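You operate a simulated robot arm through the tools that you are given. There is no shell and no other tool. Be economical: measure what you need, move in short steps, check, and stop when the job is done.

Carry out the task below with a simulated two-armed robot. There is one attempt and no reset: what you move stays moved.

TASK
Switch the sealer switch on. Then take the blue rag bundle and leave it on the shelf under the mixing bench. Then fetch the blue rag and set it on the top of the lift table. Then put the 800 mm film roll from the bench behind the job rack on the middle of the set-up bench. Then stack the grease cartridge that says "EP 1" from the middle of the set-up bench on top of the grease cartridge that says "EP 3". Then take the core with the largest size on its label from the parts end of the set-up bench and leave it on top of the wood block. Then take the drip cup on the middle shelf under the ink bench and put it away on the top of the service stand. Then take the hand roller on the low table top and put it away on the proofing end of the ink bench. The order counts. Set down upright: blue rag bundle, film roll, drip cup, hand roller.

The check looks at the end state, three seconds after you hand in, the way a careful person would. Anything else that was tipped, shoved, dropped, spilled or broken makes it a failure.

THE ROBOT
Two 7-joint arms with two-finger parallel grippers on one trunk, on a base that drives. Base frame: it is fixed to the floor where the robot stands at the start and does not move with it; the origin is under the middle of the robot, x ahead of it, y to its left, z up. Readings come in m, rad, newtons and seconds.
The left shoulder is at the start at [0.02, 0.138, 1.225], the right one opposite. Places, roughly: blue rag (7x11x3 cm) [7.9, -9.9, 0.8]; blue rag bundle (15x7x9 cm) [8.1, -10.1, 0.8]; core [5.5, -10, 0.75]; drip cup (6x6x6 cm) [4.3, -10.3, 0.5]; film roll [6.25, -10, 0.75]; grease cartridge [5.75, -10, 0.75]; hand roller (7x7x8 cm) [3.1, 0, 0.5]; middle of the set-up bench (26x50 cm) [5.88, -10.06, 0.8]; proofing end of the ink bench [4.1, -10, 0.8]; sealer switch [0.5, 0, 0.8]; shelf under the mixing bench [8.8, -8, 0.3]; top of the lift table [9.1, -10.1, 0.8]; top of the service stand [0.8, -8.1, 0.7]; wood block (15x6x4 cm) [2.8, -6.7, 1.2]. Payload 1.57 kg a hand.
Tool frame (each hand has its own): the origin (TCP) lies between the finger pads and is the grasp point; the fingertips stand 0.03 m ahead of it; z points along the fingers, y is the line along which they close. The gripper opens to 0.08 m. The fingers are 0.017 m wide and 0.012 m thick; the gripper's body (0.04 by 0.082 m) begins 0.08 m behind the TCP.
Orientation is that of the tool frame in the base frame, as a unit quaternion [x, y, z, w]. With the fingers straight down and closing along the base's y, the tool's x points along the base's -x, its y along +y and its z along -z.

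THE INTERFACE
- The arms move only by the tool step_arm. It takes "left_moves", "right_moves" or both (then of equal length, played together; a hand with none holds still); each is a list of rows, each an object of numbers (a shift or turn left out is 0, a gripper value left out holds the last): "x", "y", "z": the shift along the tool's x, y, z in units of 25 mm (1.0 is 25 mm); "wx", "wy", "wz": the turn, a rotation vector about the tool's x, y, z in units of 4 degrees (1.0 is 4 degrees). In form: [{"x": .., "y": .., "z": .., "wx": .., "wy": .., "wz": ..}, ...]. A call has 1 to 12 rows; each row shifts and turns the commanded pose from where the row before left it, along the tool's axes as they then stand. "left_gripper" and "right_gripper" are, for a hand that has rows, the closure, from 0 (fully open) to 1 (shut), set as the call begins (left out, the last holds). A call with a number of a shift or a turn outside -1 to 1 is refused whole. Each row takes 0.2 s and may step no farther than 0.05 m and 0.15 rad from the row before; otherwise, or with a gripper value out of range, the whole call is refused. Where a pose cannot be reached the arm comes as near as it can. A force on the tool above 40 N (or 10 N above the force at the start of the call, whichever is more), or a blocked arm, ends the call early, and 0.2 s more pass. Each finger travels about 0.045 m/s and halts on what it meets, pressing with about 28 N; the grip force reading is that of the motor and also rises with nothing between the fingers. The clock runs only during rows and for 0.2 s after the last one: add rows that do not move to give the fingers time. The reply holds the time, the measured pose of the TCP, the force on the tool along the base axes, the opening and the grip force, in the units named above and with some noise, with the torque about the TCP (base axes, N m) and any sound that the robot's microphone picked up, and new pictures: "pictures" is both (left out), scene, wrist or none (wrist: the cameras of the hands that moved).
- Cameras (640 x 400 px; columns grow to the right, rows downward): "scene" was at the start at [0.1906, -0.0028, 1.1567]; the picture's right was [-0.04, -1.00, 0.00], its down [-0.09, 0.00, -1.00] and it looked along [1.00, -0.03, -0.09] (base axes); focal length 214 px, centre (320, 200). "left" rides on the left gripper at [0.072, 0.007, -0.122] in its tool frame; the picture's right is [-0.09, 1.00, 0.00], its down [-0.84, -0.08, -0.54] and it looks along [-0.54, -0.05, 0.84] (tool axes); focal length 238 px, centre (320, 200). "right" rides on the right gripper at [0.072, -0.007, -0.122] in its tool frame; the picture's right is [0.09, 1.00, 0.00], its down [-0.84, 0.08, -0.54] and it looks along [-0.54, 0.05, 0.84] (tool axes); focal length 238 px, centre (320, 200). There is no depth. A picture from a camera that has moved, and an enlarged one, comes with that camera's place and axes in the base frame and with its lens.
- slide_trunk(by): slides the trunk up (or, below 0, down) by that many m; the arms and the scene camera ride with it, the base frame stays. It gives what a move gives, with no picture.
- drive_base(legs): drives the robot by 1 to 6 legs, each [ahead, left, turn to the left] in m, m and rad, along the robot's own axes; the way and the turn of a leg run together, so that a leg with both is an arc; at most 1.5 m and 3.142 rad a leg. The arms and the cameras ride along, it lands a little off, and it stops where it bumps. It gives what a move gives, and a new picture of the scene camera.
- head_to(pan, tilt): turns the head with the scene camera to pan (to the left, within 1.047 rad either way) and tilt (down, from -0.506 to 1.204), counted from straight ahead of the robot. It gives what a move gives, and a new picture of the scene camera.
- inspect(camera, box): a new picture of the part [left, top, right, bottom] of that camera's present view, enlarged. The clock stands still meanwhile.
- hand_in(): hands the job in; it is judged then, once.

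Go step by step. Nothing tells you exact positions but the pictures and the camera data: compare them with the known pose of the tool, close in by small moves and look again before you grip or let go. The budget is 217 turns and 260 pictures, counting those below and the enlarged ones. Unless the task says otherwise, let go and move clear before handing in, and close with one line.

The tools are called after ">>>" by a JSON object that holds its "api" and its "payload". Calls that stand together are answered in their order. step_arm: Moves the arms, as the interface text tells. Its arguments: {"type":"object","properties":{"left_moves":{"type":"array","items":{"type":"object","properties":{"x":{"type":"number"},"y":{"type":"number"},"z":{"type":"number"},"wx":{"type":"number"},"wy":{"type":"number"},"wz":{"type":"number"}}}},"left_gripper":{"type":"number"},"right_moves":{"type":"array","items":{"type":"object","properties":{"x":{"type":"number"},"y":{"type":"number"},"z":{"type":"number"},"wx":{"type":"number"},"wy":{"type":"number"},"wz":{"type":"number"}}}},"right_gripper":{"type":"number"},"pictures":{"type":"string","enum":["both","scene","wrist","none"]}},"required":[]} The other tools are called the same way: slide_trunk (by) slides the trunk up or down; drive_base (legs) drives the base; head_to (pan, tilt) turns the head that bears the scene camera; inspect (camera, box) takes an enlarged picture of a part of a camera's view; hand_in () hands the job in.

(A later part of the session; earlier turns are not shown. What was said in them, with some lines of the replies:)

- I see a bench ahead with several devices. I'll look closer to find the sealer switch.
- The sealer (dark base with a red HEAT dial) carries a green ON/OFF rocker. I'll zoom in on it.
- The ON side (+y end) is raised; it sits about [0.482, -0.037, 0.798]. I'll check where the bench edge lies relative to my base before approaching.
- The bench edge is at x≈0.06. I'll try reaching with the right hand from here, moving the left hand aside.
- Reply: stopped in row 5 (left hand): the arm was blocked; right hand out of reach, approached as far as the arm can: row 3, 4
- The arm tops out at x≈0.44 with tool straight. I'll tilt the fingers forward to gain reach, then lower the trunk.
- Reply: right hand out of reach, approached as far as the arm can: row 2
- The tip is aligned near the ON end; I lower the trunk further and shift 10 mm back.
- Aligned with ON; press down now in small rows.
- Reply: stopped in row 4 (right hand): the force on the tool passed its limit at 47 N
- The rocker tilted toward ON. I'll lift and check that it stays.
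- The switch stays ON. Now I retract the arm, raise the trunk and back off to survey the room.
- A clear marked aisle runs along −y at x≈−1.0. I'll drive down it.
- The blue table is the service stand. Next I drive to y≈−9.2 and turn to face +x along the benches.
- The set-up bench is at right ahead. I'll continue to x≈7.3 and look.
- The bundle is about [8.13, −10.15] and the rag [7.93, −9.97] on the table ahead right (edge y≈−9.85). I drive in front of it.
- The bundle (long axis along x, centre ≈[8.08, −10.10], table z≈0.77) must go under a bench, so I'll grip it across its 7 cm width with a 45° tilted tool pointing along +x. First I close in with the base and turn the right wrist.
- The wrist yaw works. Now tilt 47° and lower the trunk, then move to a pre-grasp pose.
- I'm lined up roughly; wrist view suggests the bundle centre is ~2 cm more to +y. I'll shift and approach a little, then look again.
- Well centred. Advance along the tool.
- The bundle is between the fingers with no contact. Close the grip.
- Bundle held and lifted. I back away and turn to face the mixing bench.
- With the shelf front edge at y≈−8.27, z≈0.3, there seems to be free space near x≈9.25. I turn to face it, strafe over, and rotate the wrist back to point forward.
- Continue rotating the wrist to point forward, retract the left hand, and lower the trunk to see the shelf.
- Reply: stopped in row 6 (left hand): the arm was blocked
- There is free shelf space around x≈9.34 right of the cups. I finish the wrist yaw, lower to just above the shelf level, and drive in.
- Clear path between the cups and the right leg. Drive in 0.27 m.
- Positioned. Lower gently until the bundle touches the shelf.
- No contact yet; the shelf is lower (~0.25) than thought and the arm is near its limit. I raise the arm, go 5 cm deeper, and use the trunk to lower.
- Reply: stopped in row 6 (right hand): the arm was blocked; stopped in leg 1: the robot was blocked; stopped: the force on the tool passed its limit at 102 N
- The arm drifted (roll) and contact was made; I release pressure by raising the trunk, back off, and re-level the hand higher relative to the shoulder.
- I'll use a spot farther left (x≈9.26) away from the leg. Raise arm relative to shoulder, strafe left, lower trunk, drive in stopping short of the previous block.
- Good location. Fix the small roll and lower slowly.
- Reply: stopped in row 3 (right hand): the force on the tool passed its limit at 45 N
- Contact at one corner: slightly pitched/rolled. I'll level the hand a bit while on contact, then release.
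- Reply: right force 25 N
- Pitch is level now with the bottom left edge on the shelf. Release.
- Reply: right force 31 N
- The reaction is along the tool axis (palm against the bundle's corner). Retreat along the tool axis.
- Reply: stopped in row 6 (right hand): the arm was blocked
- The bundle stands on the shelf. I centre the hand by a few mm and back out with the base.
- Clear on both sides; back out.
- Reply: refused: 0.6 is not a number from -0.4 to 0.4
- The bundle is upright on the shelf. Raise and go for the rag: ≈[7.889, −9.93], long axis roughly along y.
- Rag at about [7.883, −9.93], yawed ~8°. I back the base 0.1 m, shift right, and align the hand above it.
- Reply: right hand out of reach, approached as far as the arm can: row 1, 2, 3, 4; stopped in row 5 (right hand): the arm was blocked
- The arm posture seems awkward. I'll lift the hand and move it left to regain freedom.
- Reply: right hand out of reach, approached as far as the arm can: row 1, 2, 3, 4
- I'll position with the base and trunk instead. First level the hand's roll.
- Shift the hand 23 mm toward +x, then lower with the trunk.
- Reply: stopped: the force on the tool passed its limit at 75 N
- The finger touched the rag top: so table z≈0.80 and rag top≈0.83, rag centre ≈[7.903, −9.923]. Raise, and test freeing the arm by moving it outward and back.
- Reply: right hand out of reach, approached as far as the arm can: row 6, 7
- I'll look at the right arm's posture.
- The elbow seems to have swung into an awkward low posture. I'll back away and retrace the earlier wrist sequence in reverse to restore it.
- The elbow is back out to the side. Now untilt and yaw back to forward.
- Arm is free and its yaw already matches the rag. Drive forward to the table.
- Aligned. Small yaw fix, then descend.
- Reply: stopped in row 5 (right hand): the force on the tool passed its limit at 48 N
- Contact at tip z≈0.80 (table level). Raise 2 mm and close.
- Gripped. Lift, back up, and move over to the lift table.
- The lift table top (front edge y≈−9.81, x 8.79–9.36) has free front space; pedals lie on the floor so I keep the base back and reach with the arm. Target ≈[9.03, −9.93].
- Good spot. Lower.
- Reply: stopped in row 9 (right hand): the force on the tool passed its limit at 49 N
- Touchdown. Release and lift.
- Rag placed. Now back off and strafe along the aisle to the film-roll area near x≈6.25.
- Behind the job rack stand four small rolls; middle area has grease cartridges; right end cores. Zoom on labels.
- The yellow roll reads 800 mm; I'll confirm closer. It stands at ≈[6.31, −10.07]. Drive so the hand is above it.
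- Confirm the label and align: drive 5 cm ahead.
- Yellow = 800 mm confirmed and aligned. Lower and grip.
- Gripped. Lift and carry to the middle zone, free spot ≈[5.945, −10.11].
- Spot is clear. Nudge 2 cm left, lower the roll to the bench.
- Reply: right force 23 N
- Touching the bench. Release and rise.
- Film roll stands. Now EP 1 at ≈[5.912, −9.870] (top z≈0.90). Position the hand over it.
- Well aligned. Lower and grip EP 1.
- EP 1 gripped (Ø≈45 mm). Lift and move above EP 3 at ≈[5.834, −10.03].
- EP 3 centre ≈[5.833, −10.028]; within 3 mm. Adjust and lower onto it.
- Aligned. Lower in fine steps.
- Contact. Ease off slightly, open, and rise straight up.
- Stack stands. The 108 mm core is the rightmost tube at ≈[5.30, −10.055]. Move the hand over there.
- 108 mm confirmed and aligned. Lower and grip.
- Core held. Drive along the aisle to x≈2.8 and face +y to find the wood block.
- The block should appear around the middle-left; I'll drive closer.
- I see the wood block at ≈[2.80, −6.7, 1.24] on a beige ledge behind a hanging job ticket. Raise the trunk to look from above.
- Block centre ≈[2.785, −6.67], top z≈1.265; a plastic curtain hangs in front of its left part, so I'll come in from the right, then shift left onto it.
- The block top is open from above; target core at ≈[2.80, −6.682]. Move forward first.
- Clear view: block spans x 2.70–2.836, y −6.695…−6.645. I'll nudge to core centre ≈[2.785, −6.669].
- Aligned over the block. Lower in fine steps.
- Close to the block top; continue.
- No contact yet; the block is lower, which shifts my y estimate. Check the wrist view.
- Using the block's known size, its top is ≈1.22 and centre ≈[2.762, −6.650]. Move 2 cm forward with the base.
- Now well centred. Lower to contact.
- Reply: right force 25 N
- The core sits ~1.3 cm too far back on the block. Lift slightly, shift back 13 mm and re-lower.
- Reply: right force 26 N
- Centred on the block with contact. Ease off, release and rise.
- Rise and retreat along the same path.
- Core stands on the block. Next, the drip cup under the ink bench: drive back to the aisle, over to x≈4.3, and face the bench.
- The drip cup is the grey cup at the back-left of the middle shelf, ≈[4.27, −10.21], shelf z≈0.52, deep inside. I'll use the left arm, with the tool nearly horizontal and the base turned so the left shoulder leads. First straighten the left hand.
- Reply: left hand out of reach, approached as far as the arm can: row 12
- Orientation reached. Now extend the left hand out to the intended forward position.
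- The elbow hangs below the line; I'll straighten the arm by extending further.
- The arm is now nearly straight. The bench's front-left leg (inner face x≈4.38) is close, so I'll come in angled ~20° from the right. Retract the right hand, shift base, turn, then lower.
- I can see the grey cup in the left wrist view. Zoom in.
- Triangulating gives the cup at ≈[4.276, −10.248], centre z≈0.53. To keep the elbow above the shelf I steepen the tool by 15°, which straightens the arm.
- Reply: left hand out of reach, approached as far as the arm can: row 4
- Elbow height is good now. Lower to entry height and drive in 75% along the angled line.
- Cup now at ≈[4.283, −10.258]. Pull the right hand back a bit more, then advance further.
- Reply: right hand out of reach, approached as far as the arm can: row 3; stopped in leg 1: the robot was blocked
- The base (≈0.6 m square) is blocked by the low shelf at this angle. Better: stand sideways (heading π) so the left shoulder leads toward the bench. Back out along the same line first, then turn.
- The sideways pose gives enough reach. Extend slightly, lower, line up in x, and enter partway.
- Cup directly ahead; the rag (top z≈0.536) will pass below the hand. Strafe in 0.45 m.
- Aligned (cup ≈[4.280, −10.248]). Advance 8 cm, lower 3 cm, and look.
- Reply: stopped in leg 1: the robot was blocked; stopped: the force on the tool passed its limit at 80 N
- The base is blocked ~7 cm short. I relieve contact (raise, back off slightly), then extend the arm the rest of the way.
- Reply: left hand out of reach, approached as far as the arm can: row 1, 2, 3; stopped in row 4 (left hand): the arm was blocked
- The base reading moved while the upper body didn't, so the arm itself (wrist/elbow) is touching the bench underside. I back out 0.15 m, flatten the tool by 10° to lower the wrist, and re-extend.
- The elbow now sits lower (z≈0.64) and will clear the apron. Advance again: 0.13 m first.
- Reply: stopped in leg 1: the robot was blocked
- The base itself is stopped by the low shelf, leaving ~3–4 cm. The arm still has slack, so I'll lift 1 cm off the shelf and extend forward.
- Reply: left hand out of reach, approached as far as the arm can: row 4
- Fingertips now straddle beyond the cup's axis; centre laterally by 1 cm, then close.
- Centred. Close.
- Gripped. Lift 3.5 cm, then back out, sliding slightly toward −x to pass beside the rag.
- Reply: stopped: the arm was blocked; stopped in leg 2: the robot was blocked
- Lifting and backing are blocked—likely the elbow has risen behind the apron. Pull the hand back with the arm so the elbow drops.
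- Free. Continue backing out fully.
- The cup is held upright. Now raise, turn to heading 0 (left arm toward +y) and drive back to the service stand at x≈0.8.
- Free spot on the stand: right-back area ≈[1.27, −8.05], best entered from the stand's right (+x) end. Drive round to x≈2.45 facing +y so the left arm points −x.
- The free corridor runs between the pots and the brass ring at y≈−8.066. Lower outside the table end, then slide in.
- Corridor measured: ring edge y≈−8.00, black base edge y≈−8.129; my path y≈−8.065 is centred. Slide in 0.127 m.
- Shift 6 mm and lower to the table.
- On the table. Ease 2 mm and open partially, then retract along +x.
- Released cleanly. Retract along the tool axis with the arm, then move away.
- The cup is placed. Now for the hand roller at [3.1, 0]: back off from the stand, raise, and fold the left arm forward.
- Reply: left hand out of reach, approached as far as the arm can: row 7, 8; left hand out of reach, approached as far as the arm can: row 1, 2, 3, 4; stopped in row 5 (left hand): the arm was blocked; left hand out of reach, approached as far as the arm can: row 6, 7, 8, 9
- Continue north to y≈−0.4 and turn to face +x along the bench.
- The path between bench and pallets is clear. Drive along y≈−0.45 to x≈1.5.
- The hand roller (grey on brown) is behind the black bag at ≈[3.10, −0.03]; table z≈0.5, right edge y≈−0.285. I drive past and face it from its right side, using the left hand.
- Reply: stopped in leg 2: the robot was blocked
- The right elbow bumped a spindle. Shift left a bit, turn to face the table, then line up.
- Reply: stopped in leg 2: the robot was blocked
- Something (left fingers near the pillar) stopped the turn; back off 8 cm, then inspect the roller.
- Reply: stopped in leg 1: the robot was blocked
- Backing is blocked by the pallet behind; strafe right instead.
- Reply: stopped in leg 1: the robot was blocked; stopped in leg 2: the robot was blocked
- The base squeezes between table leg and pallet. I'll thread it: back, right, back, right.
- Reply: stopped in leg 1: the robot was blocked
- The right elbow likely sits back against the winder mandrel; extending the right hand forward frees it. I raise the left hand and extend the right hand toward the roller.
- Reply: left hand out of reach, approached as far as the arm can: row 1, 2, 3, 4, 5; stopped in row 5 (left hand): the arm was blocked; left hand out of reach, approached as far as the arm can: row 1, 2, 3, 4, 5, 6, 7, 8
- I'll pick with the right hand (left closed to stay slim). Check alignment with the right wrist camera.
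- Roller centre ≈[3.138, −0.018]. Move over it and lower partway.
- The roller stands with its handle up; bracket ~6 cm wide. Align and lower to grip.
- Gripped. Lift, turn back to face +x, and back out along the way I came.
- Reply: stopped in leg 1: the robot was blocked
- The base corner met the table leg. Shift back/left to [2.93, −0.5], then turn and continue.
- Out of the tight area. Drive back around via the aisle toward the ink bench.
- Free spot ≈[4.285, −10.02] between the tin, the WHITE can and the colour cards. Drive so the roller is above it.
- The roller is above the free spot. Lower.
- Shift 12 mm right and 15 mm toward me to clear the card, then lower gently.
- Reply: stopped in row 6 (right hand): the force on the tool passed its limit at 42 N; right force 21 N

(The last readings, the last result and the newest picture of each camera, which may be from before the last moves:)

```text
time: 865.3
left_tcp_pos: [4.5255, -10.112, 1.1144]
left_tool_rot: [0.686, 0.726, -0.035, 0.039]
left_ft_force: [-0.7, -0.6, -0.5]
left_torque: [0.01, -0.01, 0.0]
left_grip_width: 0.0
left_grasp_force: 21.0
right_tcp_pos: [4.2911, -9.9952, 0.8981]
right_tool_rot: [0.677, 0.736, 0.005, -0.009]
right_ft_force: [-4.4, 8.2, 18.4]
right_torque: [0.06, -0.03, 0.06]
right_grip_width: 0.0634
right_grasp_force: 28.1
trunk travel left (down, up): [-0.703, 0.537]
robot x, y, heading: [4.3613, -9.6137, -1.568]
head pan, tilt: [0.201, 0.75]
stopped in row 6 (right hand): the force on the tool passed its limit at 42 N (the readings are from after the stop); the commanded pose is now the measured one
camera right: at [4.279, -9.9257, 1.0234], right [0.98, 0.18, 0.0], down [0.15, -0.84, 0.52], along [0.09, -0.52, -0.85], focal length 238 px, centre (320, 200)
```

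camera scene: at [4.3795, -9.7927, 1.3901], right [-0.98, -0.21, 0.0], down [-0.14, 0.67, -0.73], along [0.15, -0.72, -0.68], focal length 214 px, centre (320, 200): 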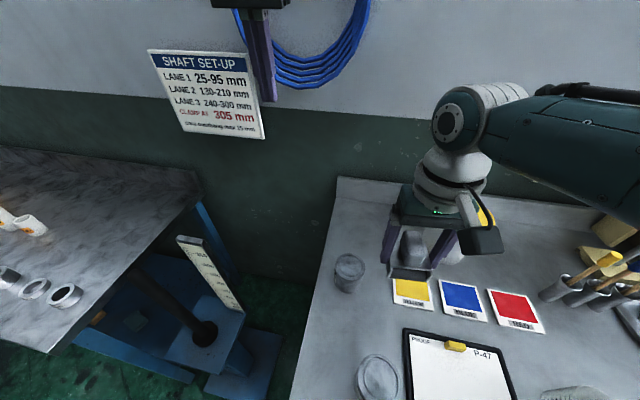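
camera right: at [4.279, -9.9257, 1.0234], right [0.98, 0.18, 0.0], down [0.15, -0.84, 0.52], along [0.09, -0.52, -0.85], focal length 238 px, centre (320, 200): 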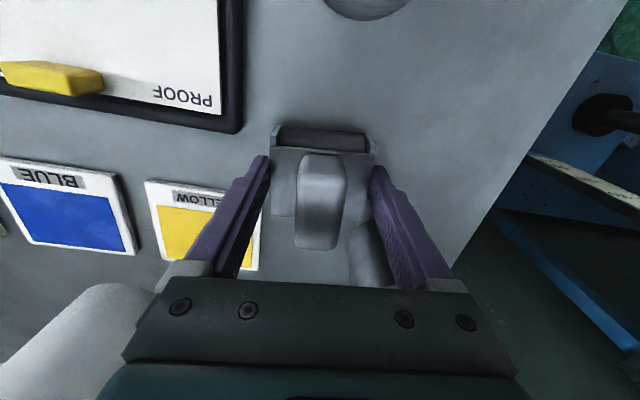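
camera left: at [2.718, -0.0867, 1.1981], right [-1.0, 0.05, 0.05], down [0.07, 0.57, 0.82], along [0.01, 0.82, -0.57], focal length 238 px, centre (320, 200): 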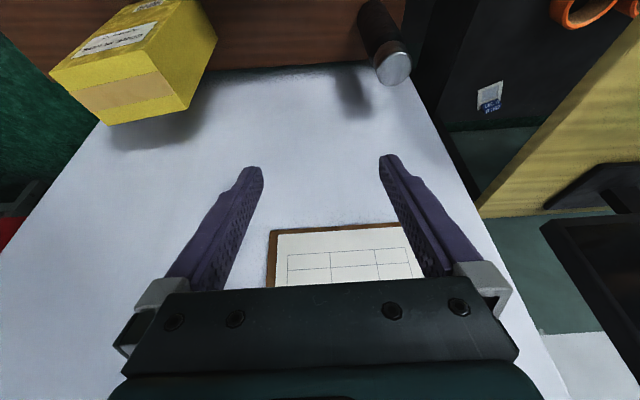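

Flat contact. Ease off, open, and rise.

>>> {"api": "step_arm", "payload": {"right_moves": [{"z": -0.05}, {}], "pictures": "none"}}

>>> {"api": "step_arm", "payload": {"right_moves": [{}, {}, {}, {"z": -0.4}, {"z": -0.8}, {"z": -0.8}], "right_gripper": 0.05, "pictures": "wrist"}}

```text
time: 865.9
left_tcp_pos: [4.5262, -10.1136, 1.1142]
left_tool_rot: [0.686, 0.726, -0.036, 0.04]
left_ft_force: [-0.7, -0.5, 0.4]
left_torque: [0.05, 0.04, 0.0]
left_grip_width: 0.0
left_grasp_force: 21.7
right_tcp_pos: [4.2893, -9.9938, 0.8984]
right_tool_rot: [0.677, 0.736, 0.006, -0.009]
right_ft_force: [-2.3, -1.0, 2.0]
right_torque: [-0.06, 0.03, -0.03]
right_grip_width: 0.0635
right_grasp_force: 28.5
trunk travel left (down, up): [-0.703, 0.537]
robot x, y, heading: [4.3604, -9.612, -1.564]
head pan, tilt: [0.201, 0.75]
```

```text
time: 867.3
left_tcp_pos: [4.5272, -10.1117, 1.1142]
left_tool_rot: [0.685, 0.726, -0.036, 0.04]
left_ft_force: [0.1, 0.4, -0.1]
left_torque: [0.01, -0.01, 0.0]
left_grip_width: 0.0
left_grasp_force: 21.6
right_tcp_pos: [4.2938, -9.9964, 0.9507]
right_tool_rot: [0.677, 0.736, 0.007, -0.009]
right_ft_force: [0.0, 0.0, 0.1]
right_torque: [0.01, -0.03, 0.04]
right_grip_width: 0.0761
right_grasp_force: 0.1
trunk travel left (down, up): [-0.703, 0.537]
robot x, y, heading: [4.3634, -9.6123, -1.558]
head pan, tilt: [0.201, 0.75]
camera right: at [4.2812, -9.9271, 1.0755], right [0.98, 0.18, 0.0], down [0.15, -0.84, 0.52], along [0.09, -0.52, -0.85], focal length 238 px, centre (320, 200)
```

right: 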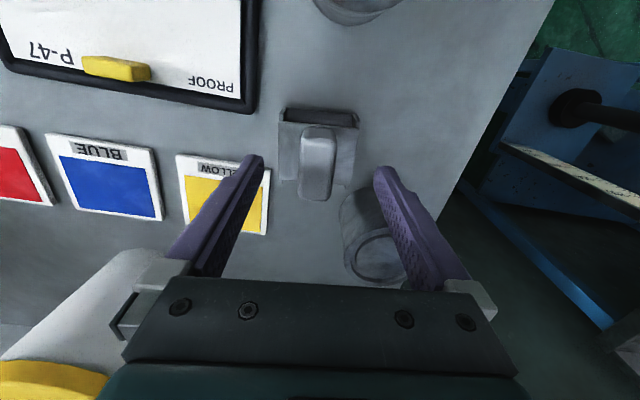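

The roller stands upright. Rise, back away and take a last look.

>>> {"api": "slide_trunk", "payload": {"by": 0.25}}

>>> {"api": "drive_base", "payload": {"legs": [[-0.55, 0, 0]]}}

>>> {"api": "inspect", "payload": {"camera": "scene", "box": [270, 130, 510, 330]}}

```text
time: 869.9
left_tcp_pos: [4.526, -10.1128, 1.3645]
left_tool_rot: [0.685, 0.727, -0.036, 0.041]
left_ft_force: [0.4, 0.2, 0.5]
left_torque: [0.0, -0.01, 0.0]
left_grip_width: 0.0001
left_grasp_force: 21.2
right_tcp_pos: [4.2929, -9.9967, 1.2008]
right_tool_rot: [0.677, 0.736, 0.006, -0.008]
right_ft_force: [0.8, -0.7, 0.0]
right_torque: [-0.02, -0.02, -0.02]
right_grip_width: 0.0759
right_grasp_force: 0.1
trunk travel left (down, up): [-0.953, 0.287]
robot x, y, heading: [4.3628, -9.6128, -1.56]
head pan, tilt: [0.201, 0.75]
```

```text
time: 873.0
left_tcp_pos: [4.5201, -9.5925, 1.3643]
left_tool_rot: [0.69, 0.722, -0.036, 0.04]
left_ft_force: [-0.1, 0.6, -1.1]
left_torque: [-0.01, 0.0, 0.0]
left_grip_width: 0.0004
left_grasp_force: 21.3
right_tcp_pos: [4.288, -9.4729, 1.2014]
right_tool_rot: [0.681, 0.732, 0.007, -0.009]
right_ft_force: [-0.2, 0.1, 0.6]
right_torque: [-0.01, 0.01, -0.01]
right_grip_width: 0.076
right_grasp_force: 0.0
trunk travel left (down, up): [-0.953, 0.287]
robot x, y, heading: [4.3624, -9.0894, -1.573]
head pan, tilt: [0.201, 0.75]
camera scene: at [4.3767, -9.2696, 1.4501], right [-0.98, -0.19, 0.0], down [-0.13, 0.67, -0.73], along [0.14, -0.72, -0.68], focal length 214 px, centre (320, 200)
```

scene: 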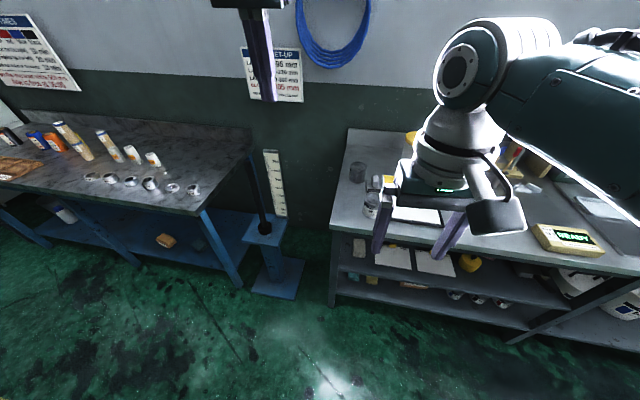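

```text
2.00 times, centred on (390, 230) of scene
camera zoom: at [4.3767, -9.2696, 1.4501], right [-0.98, -0.19, 0.0], down [-0.13, 0.67, -0.73], along [0.14, -0.72, -0.68], focal length 429 px, centre (180, 140)
```

zoom: 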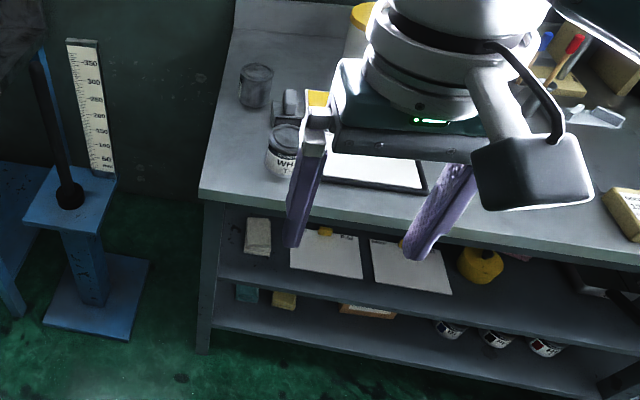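

The roller stands behind the can, the bench items are in place, and the EP stack and film roll stand on the set-up bench. I'm handing in.

>>> {"api": "hand_in", "payload": {}}

```text
The job is handed in.
```

All eight steps are done in order and the job is handed in: the sealer is switched on, and each item was upright where the task asked when I let go. My arms pressed against the edges of the mixing and ink benches, and the robot was stopped several times beside the low table; I saw nothing disturbed in the pictures, but I could not see behind the robot there.
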